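You operate a simulated robot arm through the tools that you are given. There is no shell and no other tool.

You run a simulated robot arm. Do the job below in one go: nothing can be reset, and whatever is moved stays where it is left.

JOB
Let the pressure off, park the yellow and blue couplings and plug their ports.
Fine: open the release knob first and leave it open; couplings into free clips; each port takes the plug of its colour; leave the others; spill nothing.

The check looks at the end state, three seconds after you hand in, the way a careful person would. Anything else that was tipped, shoved, dropped, spilled or broken makes it a failure.

ROBOT AND FRAMES
A 7-joint arm with a four-finger gripper on a trunk, on a base that moves. Base frame: it is fixed to the floor where the robot stands at the start and does not move with it; the origin is under the middle of the robot, x ahead of it, y to its left, z up. Units: mm, degrees, N and s.
It reaches about 1223 mm from its shoulder. Its first joint turns from -69.0 to 172.0 degrees. Places, roughly: blue coupling [2250, 0, 1000]; blue plug [1750, 250, 1000]; first clip [2400, 100, 1000]; fourth clip [2100, 200, 1000]; green coupling [2500, 0, 1000]; green plug [1750, 250, 1000]; red coupling [2250, 250, 1000]; red plug [1500, 250, 1000]; release knob [1800, 200, 1000]; second clip [2300, 100, 1000]; third clip [2200, 200, 1000]; yellow coupling [2250, 0, 1000]; yellow plug [1500, 250, 1000]. Payload 3.67 kg.
The tool frame sits at the grasp point between the pads (the TCP): z along the fingers, y along the line on which they close. The tips reach 28 mm beyond it. The gripper opens to 112 mm; its body begins 73 mm behind the TCP.
Orientation is that of the tool frame in the base frame, as a unit quaternion [x, y, z, w]. With the fingers straight down and closing along the base's y, the tool's x points along the base's -x, its y along +y and its z along -z.

CONTROLS
- The arm moves only by the tool jog_arm. Its argument "steps" is one flat list of numbers, 6 for each row, row after row: the shift along the tool's x, y, z in mm, then the turn, a rotation vector about the tool's x, y, z in degrees. In form: [x, y, z, ax, ay, az, x, y, z, ax, ay, az, ...]. A call has 1 to 20 rows; each row shifts and turns the commanded pose from where the row before left it, along the tool's axes as they then stand. "gripper" is the finger opening in mm, from 0 to 112, set as the call begins (left out, the last holds). Rows are played at 5 a second. More than 50 mm and 8.6 degrees between two rows, or a gripper value outside its range, and nothing of the call is played. A pose out of reach is approached as far as the arm can. The call stops where the force on the tool passes 90 N (or 10 N more than at its start, if that is more) or the arm is blocked; 0.2 s more then pass. The fingers move at their own pace (about 102.5 mm/s each) and stop on an object; they squeeze with about 28 N. The grip force told is the motor's: it shows also when the fingers shut on nothing. Time passes only in rows, and 0.2 s behind the last, so rows that do not move let the fingers close. The reply holds the time, the measured pose of the TCP, the force on the tool along the base axes, the opening and the grip force, in the units named above and with some noise, with the torque about the TCP (base axes, N m) and any sound that the robot's microphone picked up.
- Cameras (640 x 400 px; columns grow to the right, rows downward): "scene" is now at [144.7, 1, 1347.2]; the picture's right is [0.03, -1.00, -0.00], its down [-0.34, -0.01, -0.94] and it looks along [0.94, 0.03, -0.34] (base axes); focal length 279 px, centre (320, 200). "wrist" rides on the gripper at [60, -18, -104] in the tool frame; the picture's right is [0.29, 0.96, 0.00], its down [-0.80, 0.24, -0.55] and it looks along [-0.53, 0.16, 0.83] (tool axes); focal length 234 px, centre (320, 200). There is no depth. A picture from a camera that has moved, and an enlarged one, comes with that camera's place and axes in the base frame and with its lens.
- grab_frame(camera): a new picture of that camera. The clock stands still meanwhile.
- raise_lower(by): slides the trunk up (or, below 0, down) by that many mm; the arm and the scene camera ride with it, the base frame stays. It gives what a move gives, with no picture.
- roll_base(legs): drives the robot by 1 to 6 legs, each [ahead, turn to the left] in mm and degrees, along the robot's own axes; the way and the turn of a leg run together, so that a leg with both is an arc; at most 1500 mm and 180 degrees a leg. The arm and the cameras ride along, it lands a little off, and it stops where it bumps. It gives what a move gives.
- turn_head(pan, tilt): turns the head with the scene camera to pan (to the left, within 86 degrees either way) and tilt (down, from -29 to 69), counted from straight ahead of the robot. It gives what a move gives.
- enlarge(camera, box): a new picture of the part [left, top, right, bottom] of that camera's present view, enlarged. The clock stands still meanwhile.
- job_done(): hands the job in; it is judged then, once.

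Nothing tells you exact positions but the pictures and the camera data. Unless the task says otherwise, let go and move clear before handing in.

The tools are called after ">>>" as name(argument=value, ...) on one line, values as JSON. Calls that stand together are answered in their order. jog_arm: Moves the arm, as the interface text tells. Its arguments: {"type":"object","properties":{"steps":{"type":"array","items":{"type":"number"}},"gripper":{"type":"number"}},"required":["steps"]} The other tools are called the same way: raise_lower (by) moves the trunk up or down; roll_base (legs) drives the base; turn_head (pan, tilt) turns the head that bears the scene camera; grab_frame (camera) takes a picture; enlarge (camera, box) takes an enlarged picture of a part of a camera's view; job_done () hands the job in.

At the start:

```text
time: 0.0
tcp_pos: [683.6, -268.1, 1135.3]
orientation: [0.0, 1.0, 0.0, 0.0]
wrist_force: [-0.5, -0.9, -0.1]
wrist_torque: [-0.01, -0.02, 0.01]
grip_width: 111.8
finger_force: 0.1
trunk travel left (down, up): [-450.0, 390.0]
robot x, y, heading: [1.3, -1.3, 0.1]
head pan, tilt (commanded): [2.0, 19.7]
```

scene: 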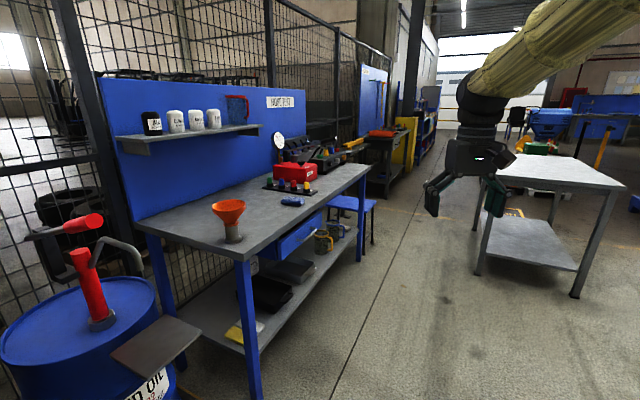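
wrist: 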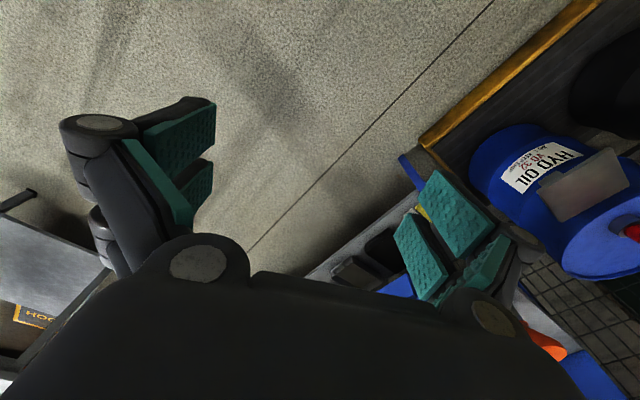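

I see a workbench on the left with a red hydraulic block, coloured plugs in a tray, and a shelf behind. First I will enlarge the scene view to find the parts.

>>> enlarge(camera="scene", box=[230, 110, 390, 210])

>>> enlarge(camera="scene", box=[100, 80, 420, 280])

```text
4.00 times, centred on (310, 160) of scene
camera zoom: at [144.7, 1.0, 1347.2], right [0.03, -1.0, 0.0], down [-0.34, -0.01, -0.94], along [0.94, 0.03, -0.34], focal length 1116 px, centre (360, 360)
```

zoom: 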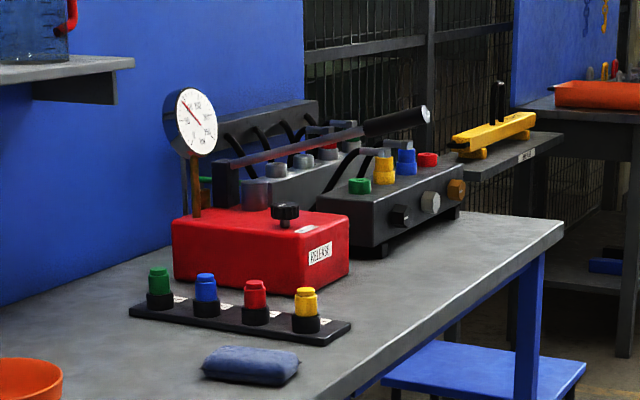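

```text
2.00 times, centred on (260, 180) of scene
camera zoom: at [144.7, 1.0, 1347.2], right [0.03, -1.0, 0.0], down [-0.34, -0.01, -0.94], along [0.94, 0.03, -0.34], focal length 558 px, centre (440, 240)
```

zoom: 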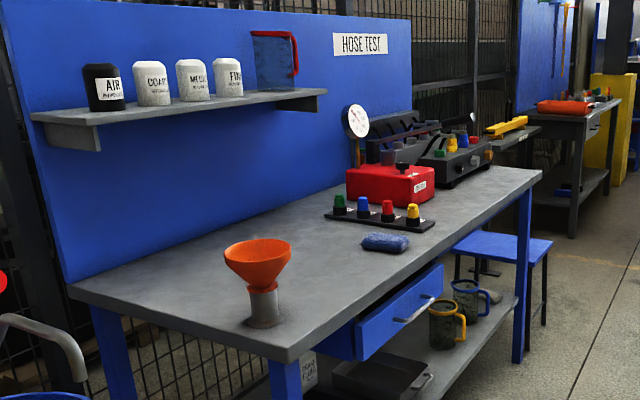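

I estimate the bench as rotated about -24° with its front edge roughly from (850, 250) to (2100, -300). The manifold and knob are near its far end. I will raise the trunk so the arm clears the bench, then drive along the aisle.

>>> raise_lower(by=250)

>>> turn_head(pan=10, tilt=35)

>>> grab_frame(camera="scene")

```text
time: 2.6
tcp_pos: [683.5, -269.0, 1384.9]
orientation: [0.001, 1.0, 0.001, 0.0]
wrist_force: [-0.3, 0.3, -1.2]
wrist_torque: [-0.03, 0.02, 0.0]
grip_width: 112.0
finger_force: 0.0
trunk travel left (down, up): [-700.0, 140.0]
robot x, y, heading: [-3.8, -2.4, 0.2]
head pan, tilt (commanded): [2.0, 19.7]
```

```text
time: 3.4
tcp_pos: [683.0, -268.7, 1385.0]
orientation: [0.0, 1.0, 0.001, 0.0]
wrist_force: [-0.5, 0.3, 0.0]
wrist_torque: [0.01, -0.05, 0.01]
grip_width: 112.0
finger_force: 0.2
trunk travel left (down, up): [-700.0, 140.0]
robot x, y, heading: [-1.2, 0.5, 0.0]
head pan, tilt (commanded): [10.0, 35.0]
```

```text
taken
camera scene: at [138.3, 13.0, 1573.0], right [0.17, -0.98, 0.0], down [-0.56, -0.1, -0.82], along [0.81, 0.14, -0.57], focal length 279 px, centre (320, 200)
```

scene: 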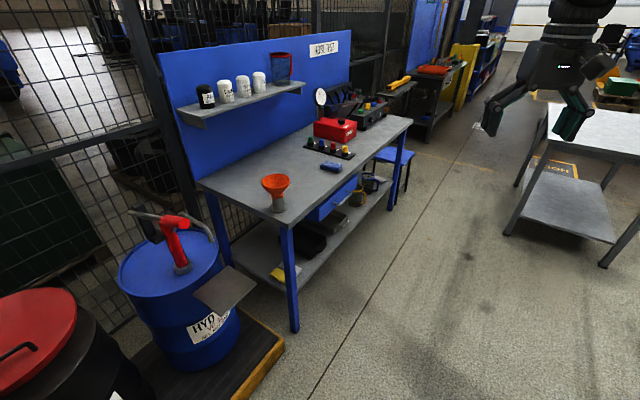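

The bench height works out at about 820 mm, with its front edge about 666 mm from the robot's line along the aisle. I will turn parallel to the bench and drive along it.

>>> roll_base(legs=[[0, -23.6], [1400, 0]])

>>> turn_head(pan=70, tilt=40)

>>> grab_frame(camera="scene")

```text
time: 11.5
tcp_pos: [1808.1, -1066.5, 1386.1]
orientation: [0.2, 0.98, 0.0, 0.0]
wrist_force: [-0.6, 0.8, -0.7]
wrist_torque: [0.0, 0.01, -0.04]
grip_width: 111.6
finger_force: 0.1
trunk travel left (down, up): [-700.0, 140.0]
robot x, y, heading: [1288.1, -549.0, -23.1]
head pan, tilt (commanded): [10.0, 35.0]
```

```text
time: 12.8
tcp_pos: [1806.5, -1064.7, 1384.8]
orientation: [0.2, 0.98, 0.0, 0.0]
wrist_force: [0.7, 0.4, 0.0]
wrist_torque: [0.03, -0.01, 0.04]
grip_width: 112.1
finger_force: 0.0
trunk travel left (down, up): [-700.0, 140.0]
robot x, y, heading: [1284.2, -554.4, -22.9]
head pan, tilt (commanded): [70.0, 40.0]
```

```text
taken
camera scene: at [1388.9, -510.6, 1565.4], right [0.73, -0.68, 0.0], down [-0.44, -0.47, -0.77], along [0.52, 0.56, -0.64], focal length 279 px, centre (320, 200)
```

scene: 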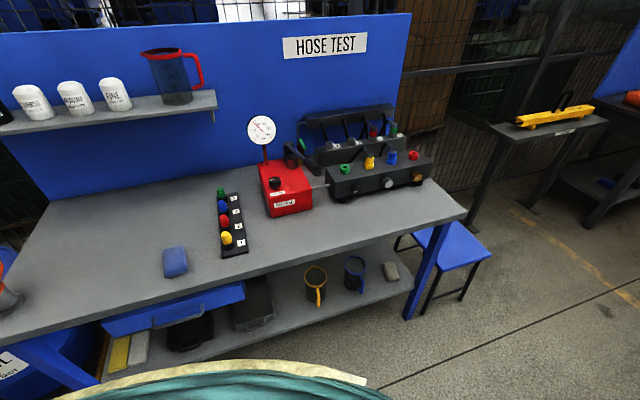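

Now I have a good view of the bench. I will enlarge the manifold, the red block and the plug tray.

>>> enlarge(camera="scene", box=[280, 90, 440, 190])

>>> enlarge(camera="scene", box=[200, 105, 340, 265])

```text
4.00 times, centred on (360, 140) of scene
camera zoom: at [1388.9, -510.6, 1565.4], right [0.73, -0.68, 0.0], down [-0.44, -0.47, -0.77], along [0.52, 0.56, -0.64], focal length 1116 px, centre (160, 440)
```

zoom: 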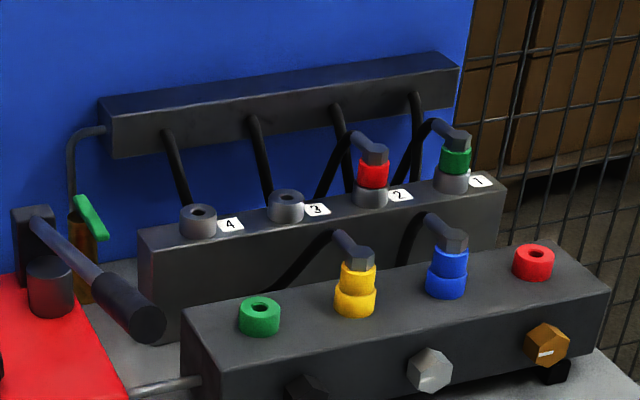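

```text
2.50 times, centred on (270, 185) of scene
camera zoom: at [1388.9, -510.6, 1565.4], right [0.73, -0.68, 0.0], down [-0.44, -0.47, -0.77], along [0.52, 0.56, -0.64], focal length 698 px, centre (445, 238)
```

zoom: 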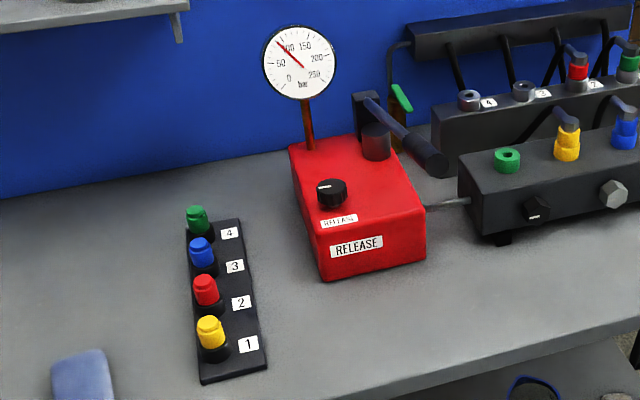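

Clips 3 and 4 are free, red sits in clip 2 and green in clip 1, and the yellow and blue couplings are in their ports. The gauge reads about 90 bar. I want to see where the arm's shoulder is before choosing where to stand.

>>> turn_head(pan=-60, tilt=15)

>>> grab_frame(camera="scene")

>>> turn_head(pan=0, tilt=60)

>>> grab_frame(camera="scene")

```text
time: 14.9
tcp_pos: [1806.8, -1065.0, 1385.6]
orientation: [0.2, 0.98, 0.0, 0.0]
wrist_force: [-1.2, 0.2, -0.3]
wrist_torque: [-0.01, -0.02, -0.01]
grip_width: 112.0
finger_force: 0.0
trunk travel left (down, up): [-700.0, 140.0]
robot x, y, heading: [1284.4, -553.1, -22.9]
head pan, tilt (commanded): [-60.0, 15.0]
```

```text
taken
camera scene: at [1342.1, -665.4, 1604.9], right [-0.99, -0.12, 0.0], down [-0.03, 0.26, -0.97], along [0.12, -0.96, -0.26], focal length 279 px, centre (320, 200)
```

scene: 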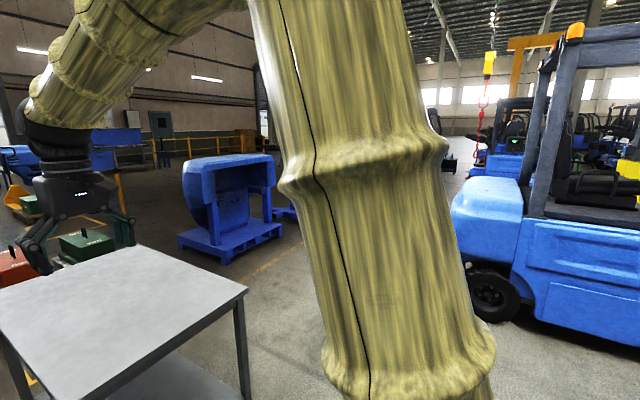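

```text
time: 16.2
tcp_pos: [1806.7, -1065.1, 1385.3]
orientation: [0.2, 0.98, 0.001, 0.0]
wrist_force: [0.4, 0.3, 0.0]
wrist_torque: [-0.02, 0.0, -0.03]
grip_width: 112.3
finger_force: 0.1
trunk travel left (down, up): [-700.0, 140.0]
robot x, y, heading: [1282.8, -552.4, -22.9]
head pan, tilt (commanded): [0.0, 60.0]
```

```text
taken
camera scene: at [1392.2, -598.9, 1538.7], right [-0.39, -0.92, 0.0], down [-0.8, 0.34, -0.5], along [0.46, -0.2, -0.87], focal length 279 px, centre (320, 200)
```

scene: 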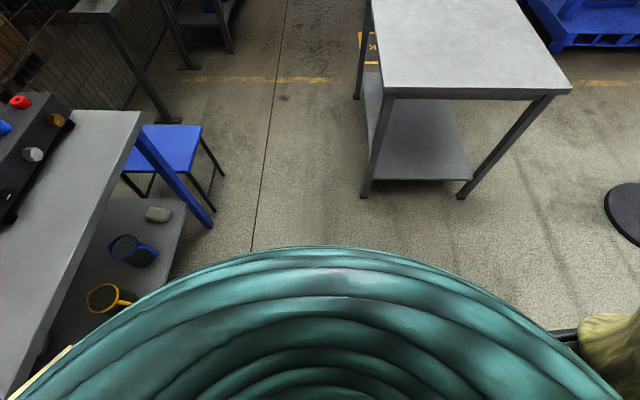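

The shoulder is about 330 mm to the robot's right. All the targets lie 615–1305 mm along the bench and 100–455 mm deep, so I will turn to face the bench and move in a little.

>>> roll_base(legs=[[0, 89.3]])

>>> turn_head(pan=-15, tilt=45)

>>> grab_frame(camera="scene")

>>> grab_frame(camera="wrist")

```text
time: 20.4
tcp_pos: [1805.5, -33.6, 1386.7]
orientation: [-0.545, 0.838, 0.001, 0.0]
wrist_force: [-0.2, 0.9, -0.4]
wrist_torque: [-0.04, 0.02, -0.01]
grip_width: 112.0
finger_force: 0.1
trunk travel left (down, up): [-700.0, 140.0]
robot x, y, heading: [1281.6, -549.4, 65.9]
head pan, tilt (commanded): [0.0, 60.0]
```

```text
time: 21.2
tcp_pos: [1805.7, -34.9, 1385.6]
orientation: [-0.546, 0.838, 0.0, 0.0]
wrist_force: [0.0, 0.4, -0.2]
wrist_torque: [0.0, 0.0, -0.03]
grip_width: 112.0
finger_force: 0.1
trunk travel left (down, up): [-700.0, 140.0]
robot x, y, heading: [1280.5, -549.3, 66.1]
head pan, tilt (commanded): [-15.0, 45.0]
```

```text
taken
camera scene: at [1356.7, -443.6, 1558.1], right [0.78, -0.63, 0.0], down [-0.44, -0.55, -0.71], along [0.44, 0.55, -0.71], focal length 279 px, centre (320, 200)
```

scene: 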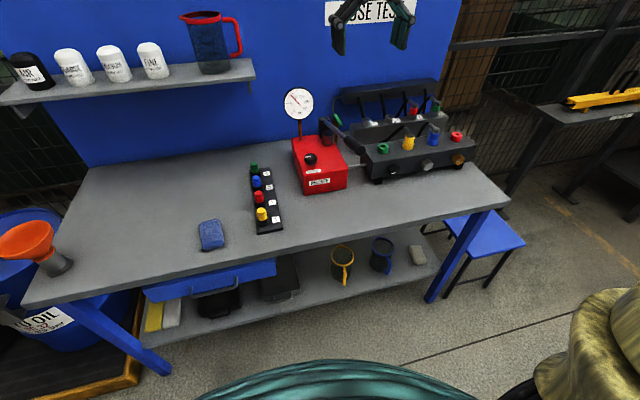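

```text
taken
camera wrist: at [1797.7, -97.2, 1488.6], right [-0.99, 0.12, 0.0], down [0.1, 0.83, 0.55], along [0.07, 0.55, -0.83], focal length 234 px, centre (320, 200)
```

wrist: 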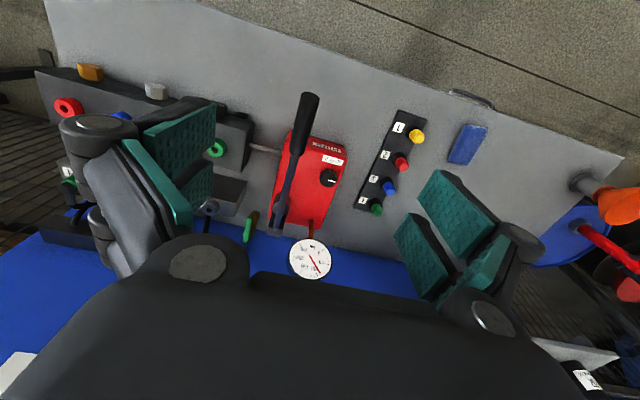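

The wrist camera gives a good top view. I will enlarge the knob and its label, and the couplings.

>>> enlarge(camera="wrist", box=[220, 80, 380, 280])

>>> enlarge(camera="scene", box=[240, 80, 480, 230])

>>> enlarge(camera="scene", box=[280, 130, 360, 200])

```text
2.00 times, centred on (300, 180) of wrist
camera zoom: at [1797.7, -97.2, 1488.6], right [-0.99, 0.12, 0.0], down [0.1, 0.83, 0.55], along [0.07, 0.55, -0.83], focal length 468 px, centre (360, 240)
```

zoom: 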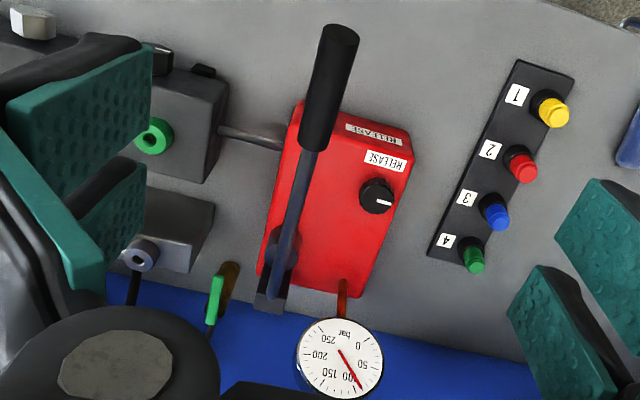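

```text
2.67 times, centred on (360, 155) of scene
camera zoom: at [1356.7, -443.6, 1558.1], right [0.78, -0.63, 0.0], down [-0.44, -0.55, -0.71], along [0.44, 0.55, -0.71], focal length 744 px, centre (213, 320)
```

zoom: 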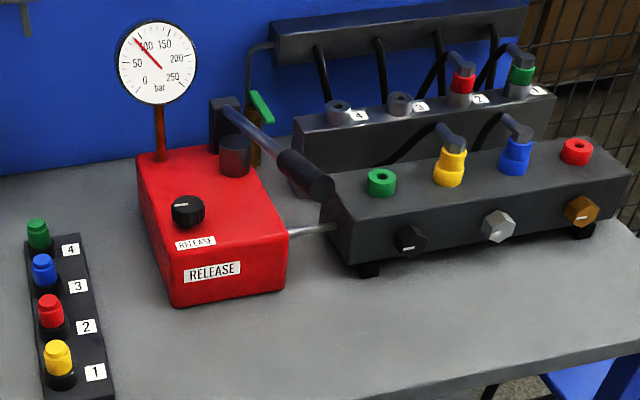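

```text
5.71 times, centred on (320, 165) of scene
camera zoom: at [1356.7, -443.6, 1558.1], right [0.78, -0.63, 0.0], down [-0.44, -0.55, -0.71], along [0.44, 0.55, -0.71], focal length 1594 px, centre (320, 400)
```

zoom: 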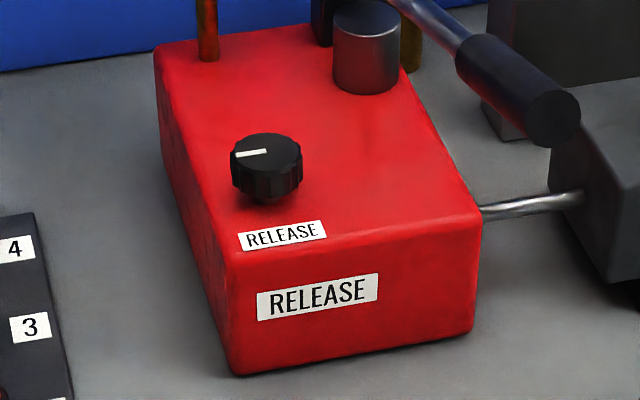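

Knob at about (1813, 176, top z 985). The pump handle overhangs along s≈907, rising to z≈1132 at its front end, and the gauge stands behind the knob. I will move the base 140 mm closer and recheck.

>>> roll_base(legs=[[140, 0.4]])

>>> turn_head(pan=-20, tilt=48)

>>> grab_frame(camera="scene")

>>> grab_frame(camera="wrist")

```text
time: 22.5
tcp_pos: [1858.7, 99.4, 1384.0]
orientation: [-0.548, 0.837, -0.001, 0.0]
wrist_force: [0.4, 1.7, 0.1]
wrist_torque: [-0.02, 0.02, 0.0]
grip_width: 112.2
finger_force: 0.0
trunk travel left (down, up): [-700.0, 140.0]
robot x, y, heading: [1343.5, -419.8, 66.5]
head pan, tilt (commanded): [-15.0, 45.0]
```

```text
time: 23.2
tcp_pos: [1858.2, 97.8, 1385.7]
orientation: [-0.548, 0.836, -0.001, 0.0]
wrist_force: [0.2, -0.3, 0.3]
wrist_torque: [-0.01, 0.0, -0.02]
grip_width: 111.9
finger_force: 0.0
trunk travel left (down, up): [-700.0, 140.0]
robot x, y, heading: [1340.7, -418.9, 66.6]
head pan, tilt (commanded): [-20.0, 48.0]
```

```text
taken
camera scene: at [1416.4, -320.4, 1553.9], right [0.73, -0.69, 0.0], down [-0.51, -0.54, -0.67], along [0.46, 0.49, -0.74], focal length 279 px, centre (320, 200)
```

scene: 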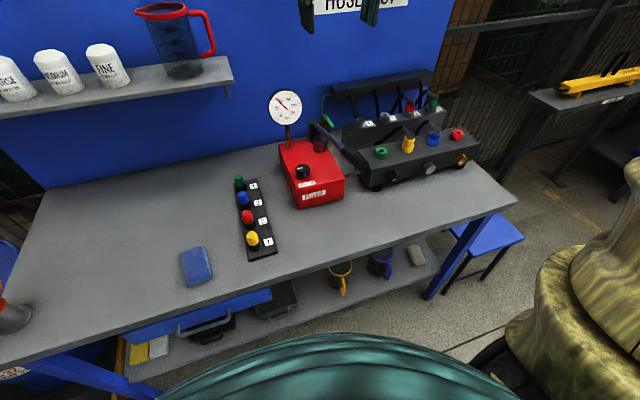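

```text
taken
camera wrist: at [1851.3, 35.8, 1488.1], right [-0.99, 0.12, 0.0], down [0.1, 0.83, 0.55], along [0.06, 0.55, -0.83], focal length 234 px, centre (320, 200)
```

wrist: 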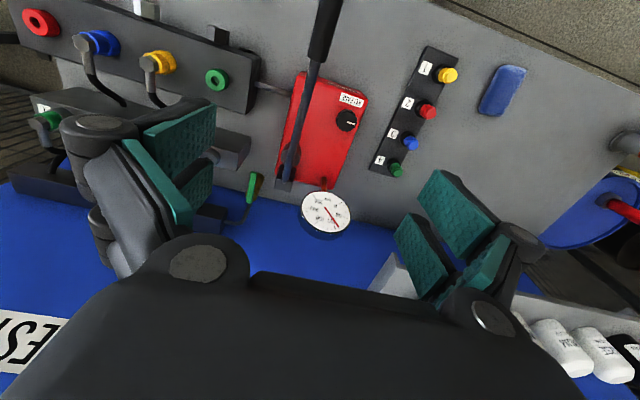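

I will shift the TCP above the knob at the safe height and turn the gripper 90°. That makes the fingers close front-to-back and keeps them clear of the pump handle.

>>> jog_arm(steps=[-26.5, 36.4, 0, 0, 0, 0, -26.5, 36.4, 0, 0, 0, 0, 0, 0, 0, 0, 0, 8.2, 0, 0, 0, 0, 0, 8.2, 0, 0, 0, 0, 0, 8.2, 0, 0, 0, 0, 0, 8.2, 0, 0, 0, 0, 0, 8.2, 0, 0, 0, 0, 0, 8.2, 0, 0, 0, 0, 0, 8.2, 0, 0, 0, 0, 0, 8.2, 0, 0, 0, 0, 0, 8.2, 0, 0, 0, 0, 0, 8.2, 0, 0, 0, 0, 0, 8.0], gripper=90)

>>> grab_frame(camera="wrist")

```text
time: 26.0
tcp_pos: [1811.1, 175.6, 1385.4]
orientation: [0.204, 0.979, -0.001, -0.001]
wrist_force: [-0.9, -0.6, 0.3]
wrist_torque: [-0.02, 0.0, 0.02]
grip_width: 90.2
finger_force: 0.1
trunk travel left (down, up): [-700.0, 140.0]
robot x, y, heading: [1338.8, -421.9, 66.6]
head pan, tilt (commanded): [-20.0, 48.0]
```

```text
taken
camera wrist: at [1750.0, 183.2, 1488.2], right [0.12, 0.99, 0.0], down [0.83, -0.1, 0.55], along [0.55, -0.07, -0.83], focal length 234 px, centre (320, 200)
```

wrist: 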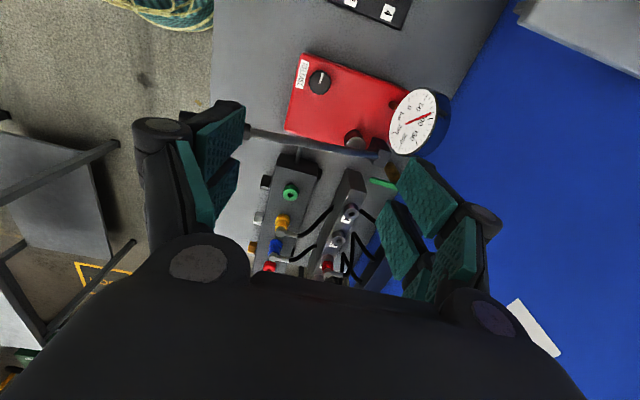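

The knob lines up with the tool axis. I will descend partway and check.

>>> jog_arm(steps=[0, 0, 50, 0, 0, 0, 0, 0, 50, 0, 0, 0, 0, 0, 50, 0, 0, 0, 0, 0, 50, 0, 0, 0, 0, 0, 50, 0, 0, 0, 0, 0, 40, 0, 0, 0], gripper=80)

>>> grab_frame(camera="wrist")

>>> grab_frame(camera="scene")

```text
time: 27.4
tcp_pos: [1811.3, 176.8, 1092.5]
orientation: [0.203, 0.979, -0.001, -0.001]
wrist_force: [-0.2, 0.3, -0.5]
wrist_torque: [0.0, 0.02, -0.01]
grip_width: 79.9
finger_force: 0.0
trunk travel left (down, up): [-700.0, 140.0]
robot x, y, heading: [1341.4, -423.2, 66.6]
head pan, tilt (commanded): [-20.0, 48.0]
```

```text
taken
camera wrist: at [1750.6, 184.1, 1196.4], right [0.12, 0.99, 0.0], down [0.83, -0.1, 0.55], along [0.55, -0.07, -0.83], focal length 234 px, centre (320, 200)
```

wrist: 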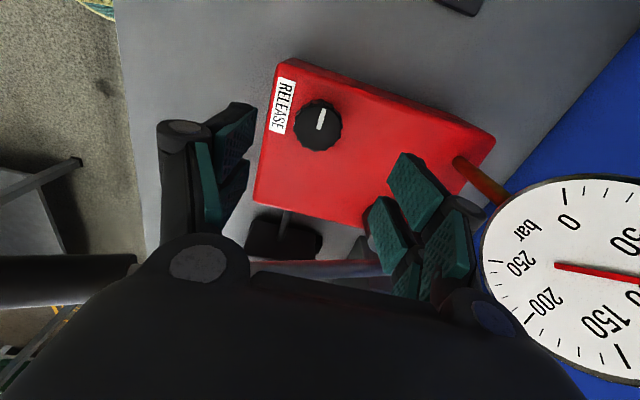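

```text
taken
camera scene: at [1416.8, -319.3, 1553.9], right [0.73, -0.69, 0.0], down [-0.51, -0.54, -0.67], along [0.46, 0.48, -0.74], focal length 279 px, centre (320, 200)
```

scene: 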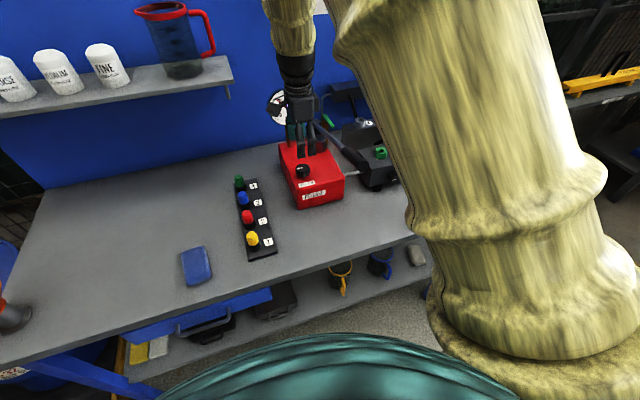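

The knob is centred between the fingers. I will zoom in from the scene camera to judge how far the fingertips still are from the knob and block top.

>>> enlarge(camera="scene", box=[260, 70, 360, 210])

>>> enlarge(camera="wrist", box=[220, 50, 420, 250])

```text
2.86 times, centred on (310, 140) of scene
camera zoom: at [1416.8, -319.3, 1553.9], right [0.73, -0.69, 0.0], down [-0.51, -0.54, -0.67], along [0.46, 0.48, -0.74], focal length 797 px, centre (349, 371)
```

zoom: 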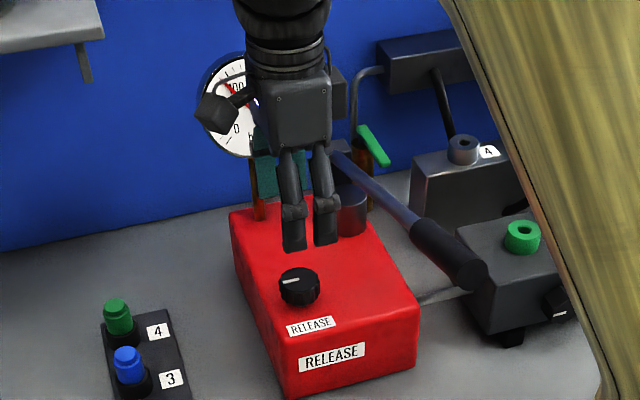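

```text
2.00 times, centred on (320, 150) of wrist
camera zoom: at [1750.6, 184.1, 1196.4], right [0.12, 0.99, 0.0], down [0.83, -0.1, 0.55], along [0.55, -0.07, -0.83], focal length 468 px, centre (320, 300)
```

zoom: 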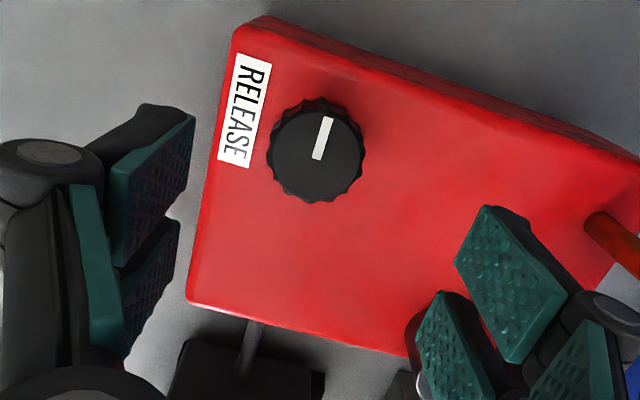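

The knob top is near z 988, offset about +4 mm in x and −3 mm in y from the tool. I will correct that, descend until the fingertips flank the knob, and check again.

>>> jog_arm(steps=[4, -3, 30, 0, 0, 0, 0, 0, 35, 0, 0, 0, 0, 0, 22, 0, 0, 0], gripper=75)

>>> enlarge(camera="scene", box=[260, 90, 360, 210])

>>> grab_frame(camera="wrist")

```text
time: 28.2
tcp_pos: [1807.9, 174.8, 1006.6]
orientation: [0.204, 0.979, 0.001, 0.0]
wrist_force: [0.4, 0.5, 0.4]
wrist_torque: [-0.03, 0.03, -0.01]
grip_width: 75.0
finger_force: 0.1
trunk travel left (down, up): [-700.0, 140.0]
robot x, y, heading: [1336.2, -417.8, 66.6]
head pan, tilt (commanded): [-20.0, 48.0]
```

```text
3.33 times, centred on (310, 150) of scene
camera zoom: at [1416.4, -319.7, 1553.9], right [0.73, -0.69, 0.0], down [-0.51, -0.54, -0.67], along [0.46, 0.49, -0.74], focal length 930 px, centre (353, 367)
```

zoom: 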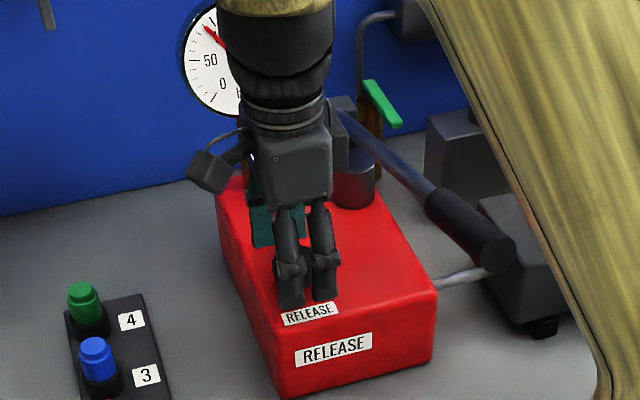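

```text
taken
camera wrist: at [1745.4, 182.2, 1109.8], right [0.12, 0.99, 0.0], down [0.83, -0.1, 0.55], along [0.55, -0.07, -0.83], focal length 234 px, centre (320, 200)
```

wrist: 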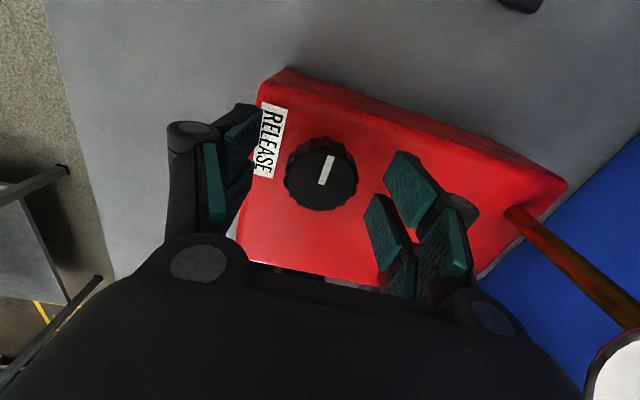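

The knob is well between the fingers. I will lower 13 mm more and close on it.

>>> jog_arm(steps=[2.5, 0, 7, 0, 0, 0, 0, 0, 6, 0, 0, 0], gripper=75)

>>> jog_arm(steps=[0, 0, 0, 0, 0, 0, 0, 0, 0, 0, 0, 0, 0, 0, 0, 0, 0, 0], gripper=30)

>>> grab_frame(camera="wrist")

```text
time: 28.8
tcp_pos: [1806.1, 174.6, 996.9]
orientation: [0.204, 0.979, -0.001, 0.0]
wrist_force: [0.3, -0.5, 0.5]
wrist_torque: [0.0, 0.04, -0.01]
grip_width: 75.2
finger_force: 0.0
trunk travel left (down, up): [-700.0, 140.0]
robot x, y, heading: [1339.6, -423.5, 66.4]
head pan, tilt (commanded): [-20.0, 48.0]
```

```text
time: 29.6
tcp_pos: [1806.8, 177.8, 994.7]
orientation: [0.203, 0.979, 0.0, 0.001]
wrist_force: [9.8, 21.4, 7.8]
wrist_torque: [0.7, -0.13, 0.13]
grip_width: 41.1
finger_force: 44.5
trunk travel left (down, up): [-700.0, 140.0]
robot x, y, heading: [1339.5, -424.6, 66.6]
head pan, tilt (commanded): [-20.0, 48.0]
```

```text
taken
camera wrist: at [1743.8, 184.3, 1098.1], right [0.12, 0.99, 0.0], down [0.83, -0.1, 0.55], along [0.55, -0.06, -0.83], focal length 234 px, centre (320, 200)
```

wrist: 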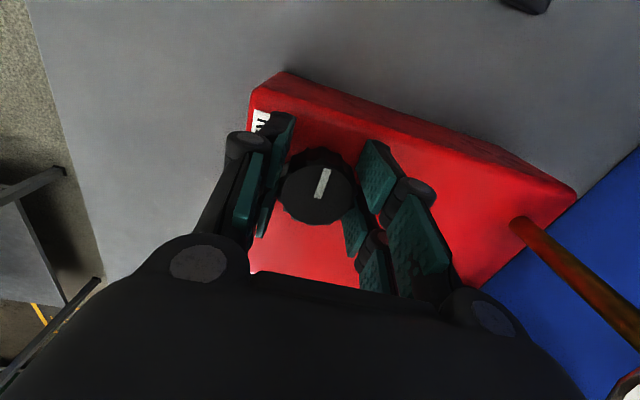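

I have the knob gripped at 41 mm. I will centre the tool slightly to relieve the side load, then turn counter-clockwise seen from above and watch the torque and the gauge.

>>> jog_arm(steps=[0, 2.5, 0, 0, 0, 0, 0, 0, 0, 0, 0, -5, 0, 0, 0, 0, 0, -8, 0, 0, 0, 0, 0, -8, 0, 0, 0, 0, 0, -8])

>>> grab_frame(camera="wrist")

>>> enlarge(camera="scene", box=[250, 80, 350, 200])

```text
time: 30.8
tcp_pos: [1806.4, 175.5, 994.6]
orientation: [-0.049, 0.999, -0.002, -0.001]
wrist_force: [2.4, -11.5, 3.0]
wrist_torque: [-0.01, 0.7, -0.04]
grip_width: 41.0
finger_force: 45.3
trunk travel left (down, up): [-700.0, 140.0]
robot x, y, heading: [1338.6, -424.0, 66.6]
head pan, tilt (commanded): [-20.0, 48.0]
```

```text
taken
camera wrist: at [1748.0, 151.1, 1098.2], right [-0.38, 0.92, 0.0], down [0.77, 0.32, 0.55], along [0.51, 0.21, -0.83], focal length 234 px, centre (320, 200)
```

wrist: 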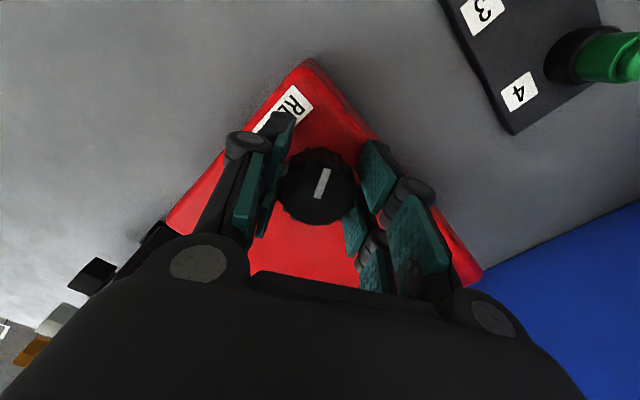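

```text
3.33 times, centred on (300, 140) of scene
camera zoom: at [1416.3, -322.2, 1553.9], right [0.73, -0.69, 0.0], down [-0.51, -0.54, -0.67], along [0.46, 0.49, -0.74], focal length 930 px, centre (387, 400)
```

zoom: 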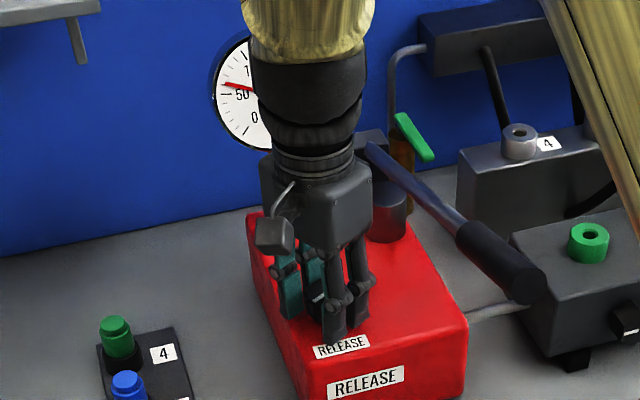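

The knob turns freely with the gripper and the gauge is already falling, so counter-clockwise is opening. I will keep turning.

>>> jog_arm(steps=[0, 0, 0, 0, 0, -8, 0, 0, 0, 0, 0, -8, 0, 0, 0, 0, 0, -8, 0, 0, 0, 0, 0, -8, 0, 0, 0, 0, 0, -8])

>>> enlarge(camera="scene", box=[250, 80, 350, 200])

>>> grab_frame(camera="wrist")

```text
time: 32.0
tcp_pos: [1810.8, 175.7, 995.9]
orientation: [-0.388, 0.922, 0.001, 0.0]
wrist_force: [26.8, -36.6, -10.0]
wrist_torque: [-0.9, 0.21, -0.02]
grip_width: 40.1
finger_force: 45.3
trunk travel left (down, up): [-700.0, 140.0]
robot x, y, heading: [1339.2, -423.8, 66.1]
head pan, tilt (commanded): [-20.0, 48.0]
```

```text
3.33 times, centred on (300, 140) of scene
camera zoom: at [1421.2, -324.0, 1553.9], right [0.72, -0.69, 0.0], down [-0.51, -0.54, -0.67], along [0.46, 0.49, -0.74], focal length 930 px, centre (387, 400)
```

zoom: 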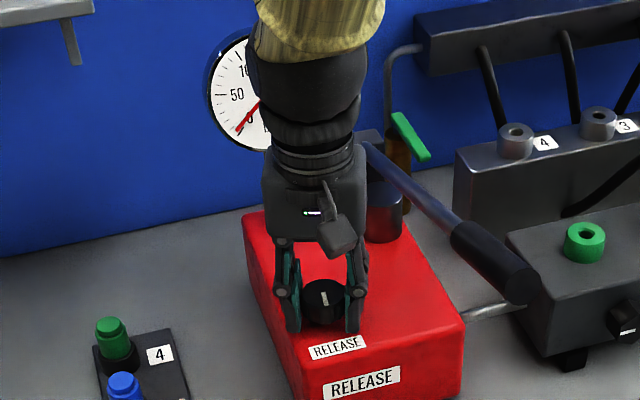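

```text
taken
camera wrist: at [1782.1, 119.4, 1098.4], right [-0.89, 0.46, 0.0], down [0.39, 0.74, 0.55], along [0.26, 0.49, -0.83], focal length 234 px, centre (320, 200)
```

wrist: 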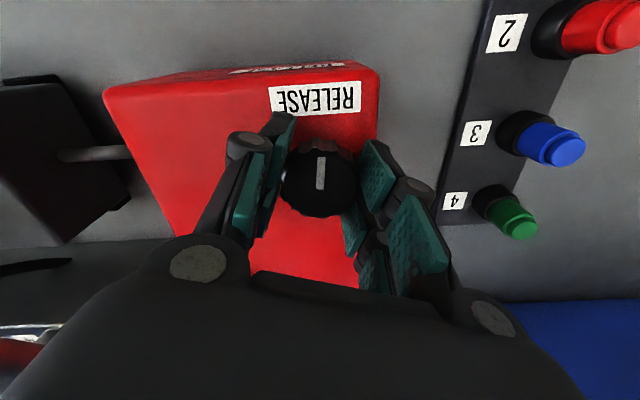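

The gauge now reads about 0 bar. There is some side load, so I will re-centre and turn a bit further so the knob is clearly open, watching for a stop.

>>> jog_arm(steps=[0, -5, 0, 0, 0, 0, 0, 0, 0, 0, 0, -6, 0, 0, 0, 0, 0, -8, 0, 0, 0, 0, 0, -8])

>>> grab_frame(camera="wrist")

>>> enlarge(camera="scene", box=[250, 80, 350, 200])

```text
time: 33.0
tcp_pos: [1811.7, 175.7, 995.5]
orientation: [-0.557, 0.83, 0.001, 0.0]
wrist_force: [17.3, -5.3, -1.0]
wrist_torque: [0.18, -0.16, -0.58]
grip_width: 39.3
finger_force: 44.9
trunk travel left (down, up): [-700.0, 140.0]
robot x, y, heading: [1341.5, -423.7, 66.5]
head pan, tilt (commanded): [-20.0, 48.0]
```

```text
taken
camera wrist: at [1805.1, 112.4, 1099.0], right [-1.0, 0.1, 0.0], down [0.08, 0.83, 0.56], along [0.05, 0.55, -0.83], focal length 234 px, centre (320, 200)
```

wrist: 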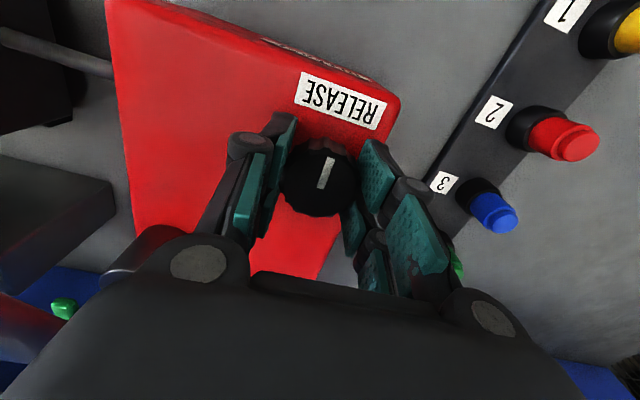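

```text
3.33 times, centred on (300, 140) of scene
camera zoom: at [1418.5, -321.2, 1554.0], right [0.73, -0.69, 0.0], down [-0.51, -0.54, -0.67], along [0.46, 0.49, -0.74], focal length 930 px, centre (387, 400)
```

zoom: 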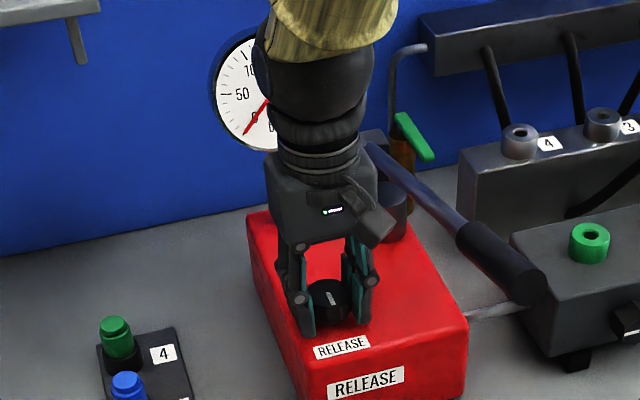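

The gauge is at zero and the knob has turned about 90°, its mark now facing the RELEASE label. A slight torque suggests the end stop. I will give one small extra nudge to confirm, then let go.

>>> jog_arm(steps=[0, -1, 0, 0, 0, -5, 0, 0, 0, 0, 0, -5])

>>> grab_frame(camera="wrist")

```text
time: 33.6
tcp_pos: [1811.0, 175.5, 995.4]
orientation: [-0.626, 0.78, 0.001, 0.0]
wrist_force: [11.0, 5.9, 4.9]
wrist_torque: [0.43, -0.21, -0.99]
grip_width: 40.1
finger_force: 45.1
trunk travel left (down, up): [-700.0, 140.0]
robot x, y, heading: [1339.7, -423.5, 66.3]
head pan, tilt (commanded): [-20.0, 48.0]
```

```text
taken
camera wrist: at [1815.9, 112.2, 1098.8], right [-1.0, -0.08, 0.0], down [-0.06, 0.83, 0.56], along [-0.04, 0.55, -0.83], focal length 234 px, centre (320, 200)
```

wrist: 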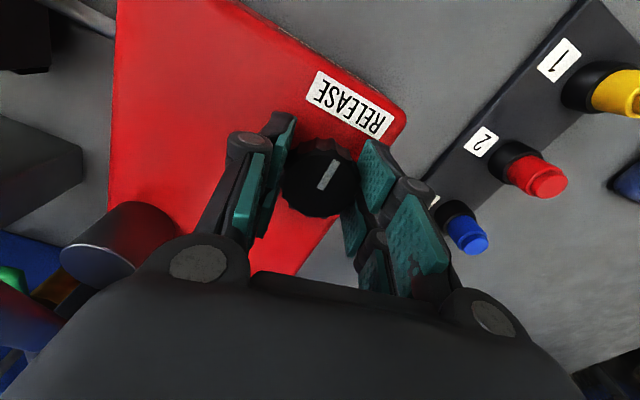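

The knob is at its open stop, since it now slips in the grip with rising torque. I will open the fingers and rise clear.

>>> jog_arm(steps=[0, 0, 0, 0, 0, 0, 0, 0, 0, 0, 0, 0, 0, 0, 10, 0, 0, 0], gripper=78)

```text
time: 34.4
tcp_pos: [1811.1, 174.1, 985.7]
orientation: [-0.626, 0.78, -0.001, 0.0]
wrist_force: [0.6, 0.1, -0.1]
wrist_torque: [-0.01, 0.01, 0.02]
grip_width: 78.2
finger_force: 0.1
trunk travel left (down, up): [-700.0, 140.0]
robot x, y, heading: [1341.6, -421.5, 66.5]
head pan, tilt (commanded): [-20.0, 48.0]
```

I moved 10 mm down by mistake, with no contact. Now I will rise straight up and turn the gripper back to face the bench squarely.

>>> jog_arm(steps=[0, 0, -40, 0, 0, 0, 0, 0, -50, 0, 0, 0, 0, 0, -50, 0, 0, 0, 0, 0, -50, 0, 0, 0, 0, 0, -50, 0, 0, 0, 0, 0, -50, 0, 0, 0, 0, 0, -50, 0, 0, 0, 0, 0, 0, 0, 0, 5.5, 0, 0, 0, 0, 0, 5.3])

>>> grab_frame(camera="wrist")

>>> grab_frame(camera="scene")

```text
time: 36.4
tcp_pos: [1811.1, 172.4, 1326.2]
orientation: [-0.55, 0.835, 0.0, 0.001]
wrist_force: [0.4, 0.6, 0.8]
wrist_torque: [0.0, 0.0, 0.01]
grip_width: 77.8
finger_force: 0.0
trunk travel left (down, up): [-700.0, 140.0]
robot x, y, heading: [1339.3, -420.7, 66.4]
head pan, tilt (commanded): [-20.0, 48.0]
```

```text
taken
camera wrist: at [1804.2, 110.8, 1429.2], right [-0.99, 0.11, 0.0], down [0.1, 0.83, 0.55], along [0.06, 0.55, -0.83], focal length 234 px, centre (320, 200)
```

wrist: 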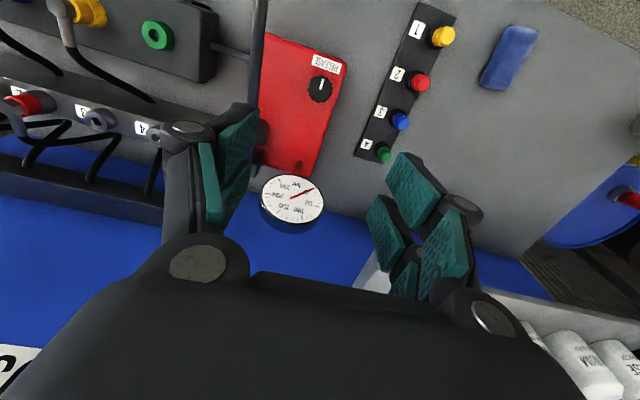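

```text
taken
camera scene: at [1415.7, -321.3, 1554.0], right [0.73, -0.69, 0.0], down [-0.51, -0.54, -0.67], along [0.46, 0.49, -0.74], focal length 279 px, centre (320, 200)
```

scene: 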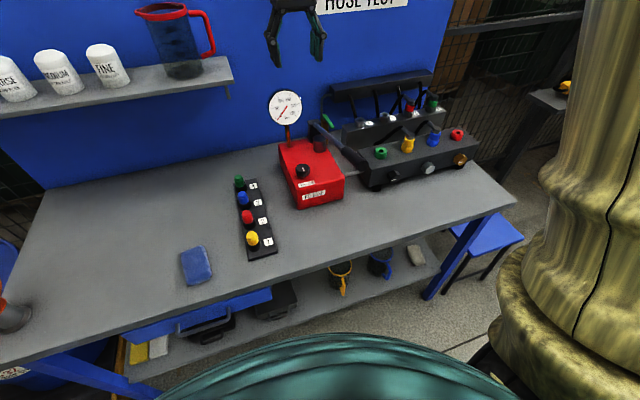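

Pressure is off, with the gauge at 0 and the knob open. Next I will move above the yellow coupling at the safe height for a closer look.

>>> jog_arm(steps=[-5, -48.1, 0, 0, 0, 0, -5, -48.1, 0, 0, 0, 0, -5, -48.1, 0, 0, 0, 0, -5, -48.1, 0, 0, 0, 0, -5, -48.1, 0, 0, 0, 0, -5, -48.1, 0, 0, 0, 0, -5, -48.1, 0, 0, 0, 0, -5, -48.1, 0, 0, 0, 0], gripper=112)

>>> grab_frame(camera="wrist")

>>> enlarge(camera="scene", box=[310, 60, 490, 200])

```text
time: 38.2
tcp_pos: [2184.9, 58.4, 1322.2]
orientation: [-0.551, 0.835, 0.001, -0.002]
wrist_force: [1.2, 0.3, -0.2]
wrist_torque: [0.0, 0.04, -0.01]
grip_width: 111.8
finger_force: 0.1
trunk travel left (down, up): [-700.0, 140.0]
robot x, y, heading: [1341.9, -422.5, 66.6]
head pan, tilt (commanded): [-20.0, 48.0]
```

```text
taken
camera wrist: at [2177.7, -4.8, 1425.2], right [-0.99, 0.11, 0.0], down [0.1, 0.83, 0.55], along [0.06, 0.55, -0.83], focal length 234 px, centre (320, 200)
```

wrist: 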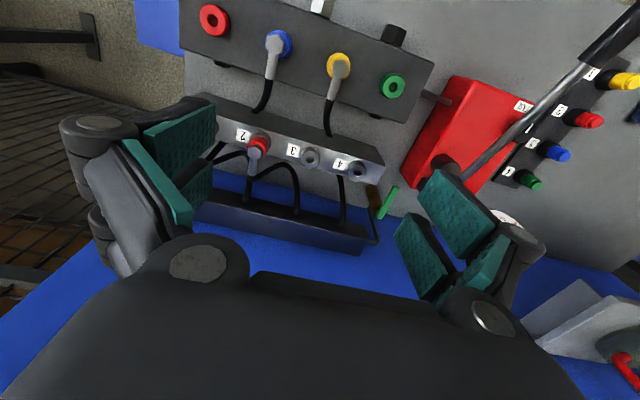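

```text
2.86 times, centred on (400, 130) of scene
camera zoom: at [1420.5, -321.4, 1553.9], right [0.73, -0.69, 0.0], down [-0.51, -0.54, -0.67], along [0.46, 0.49, -0.74], focal length 797 px, centre (91, 400)
```

zoom: 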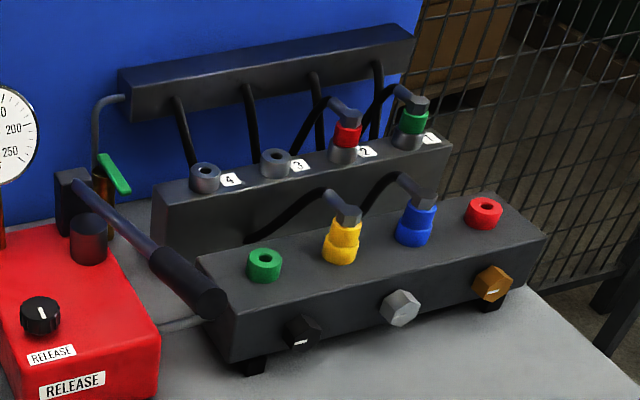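

The pressure is off and the parts are clear. I put the yellow coupling's hex top at about (2150, 28, 1027) and blue about 93 mm to its right, with hoses leaving toward the back. I will centre over yellow and descend partway.

>>> jog_arm(steps=[23, 9, 0, 0, 0, 0, 23, 9, 0, 0, 0, 0, 0, 0, 50, 0, 0, 0, 0, 0, 50, 0, 0, 0, 0, 0, 50, 0, 0, 0, 0, 0, 20, 0, 0, 0], gripper=70)

>>> grab_frame(camera="wrist")

>>> enlarge(camera="scene", box=[310, 60, 490, 200])

```text
time: 39.6
tcp_pos: [2147.8, 22.0, 1154.2]
orientation: [-0.549, 0.836, 0.001, 0.0]
wrist_force: [0.3, 0.1, 0.0]
wrist_torque: [-0.02, 0.01, 0.01]
grip_width: 70.2
finger_force: 0.0
trunk travel left (down, up): [-700.0, 140.0]
robot x, y, heading: [1338.5, -421.0, 66.6]
head pan, tilt (commanded): [-20.0, 48.0]
```

```text
taken
camera wrist: at [2140.3, -40.2, 1257.4], right [-0.99, 0.11, 0.0], down [0.1, 0.83, 0.55], along [0.06, 0.55, -0.83], focal length 234 px, centre (320, 200)
```

wrist: 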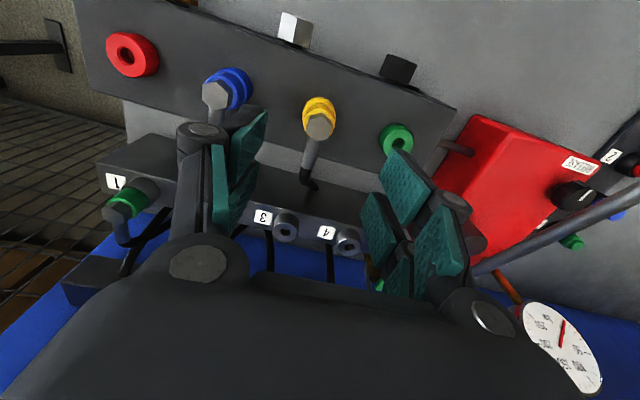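

```text
2.86 times, centred on (400, 130) of scene
camera zoom: at [1417.3, -321.2, 1554.0], right [0.73, -0.69, 0.0], down [-0.51, -0.54, -0.67], along [0.46, 0.49, -0.74], focal length 797 px, centre (91, 400)
```

zoom: 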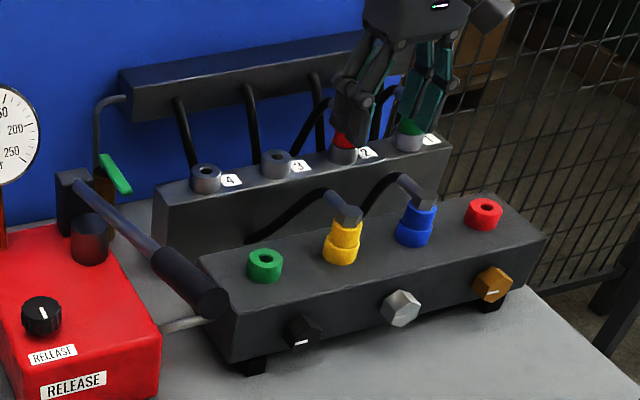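

The yellow coupling is right on the tool axis. I will enlarge the wrist view to see its structure and the ring edges.

>>> enlarge(camera="wrist", box=[240, 70, 400, 220])

>>> enlarge(camera="scene", box=[385, 110, 445, 160])

```text
2.67 times, centred on (320, 145) of wrist
camera zoom: at [2140.3, -40.2, 1257.4], right [-0.99, 0.11, 0.0], down [0.1, 0.83, 0.55], along [0.06, 0.55, -0.83], focal length 624 px, centre (320, 347)
```

zoom: 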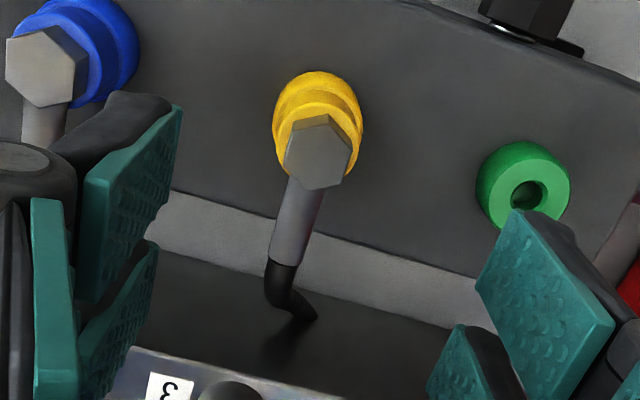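

```text
8.00 times, centred on (415, 135) of scene
camera zoom: at [1417.3, -321.2, 1554.0], right [0.73, -0.69, 0.0], down [-0.51, -0.54, -0.67], along [0.46, 0.49, -0.74], focal length 2232 px, centre (-440, 720)
```

zoom: 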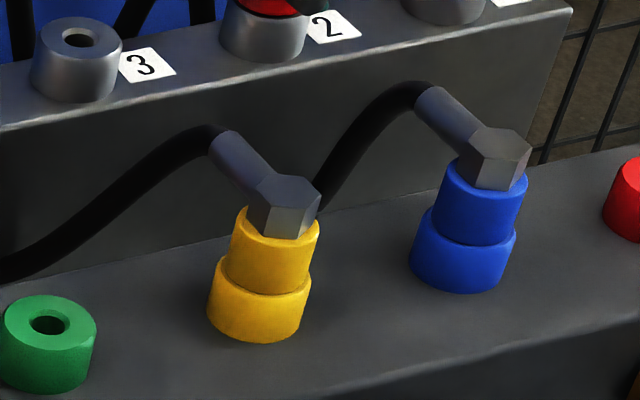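

The coupling ring is about 35 mm wide and 24 mm tall, sitting on a 42 mm port ring, with the hose adapter leaving horizontally to the back. I will correct 4 mm backwards and descend until the tips are just above the hex, then recheck.

>>> jog_arm(steps=[-4, 0, 40, 0, 0, 0, 0, 0, 45, 0, 0, 0], gripper=64)

>>> enlarge(camera="wrist", box=[240, 90, 400, 240])

>>> enlarge(camera="scene", box=[380, 90, 460, 160])

```text
time: 40.2
tcp_pos: [2147.9, 26.1, 1069.5]
orientation: [-0.55, 0.835, 0.001, -0.001]
wrist_force: [1.1, -0.6, -1.1]
wrist_torque: [0.0, 0.05, -0.02]
grip_width: 64.0
finger_force: 0.0
trunk travel left (down, up): [-700.0, 140.0]
robot x, y, heading: [1340.6, -420.2, 66.7]
head pan, tilt (commanded): [-20.0, 48.0]
```

```text
2.67 times, centred on (320, 165) of wrist
camera zoom: at [2141.6, -35.6, 1171.4], right [-0.99, 0.11, 0.0], down [0.1, 0.83, 0.55], along [0.06, 0.55, -0.83], focal length 624 px, centre (320, 293)
```

zoom: 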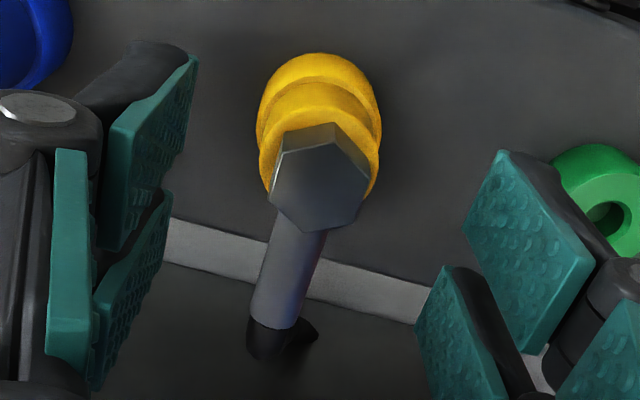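

```text
5.71 times, centred on (420, 125) of scene
camera zoom: at [1418.2, -320.6, 1553.9], right [0.73, -0.69, 0.0], down [-0.51, -0.54, -0.67], along [0.46, 0.49, -0.74], focal length 1594 px, centre (-251, 629)
```

zoom: 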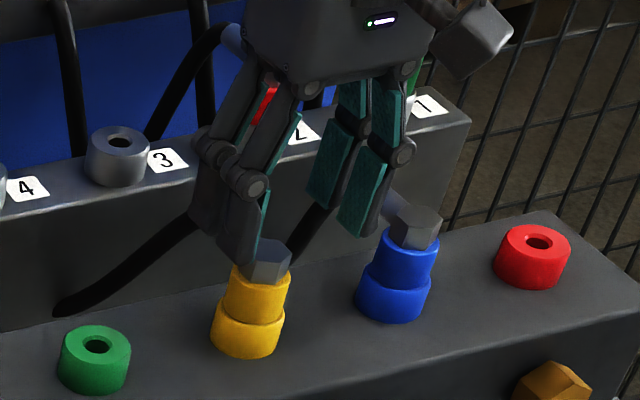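

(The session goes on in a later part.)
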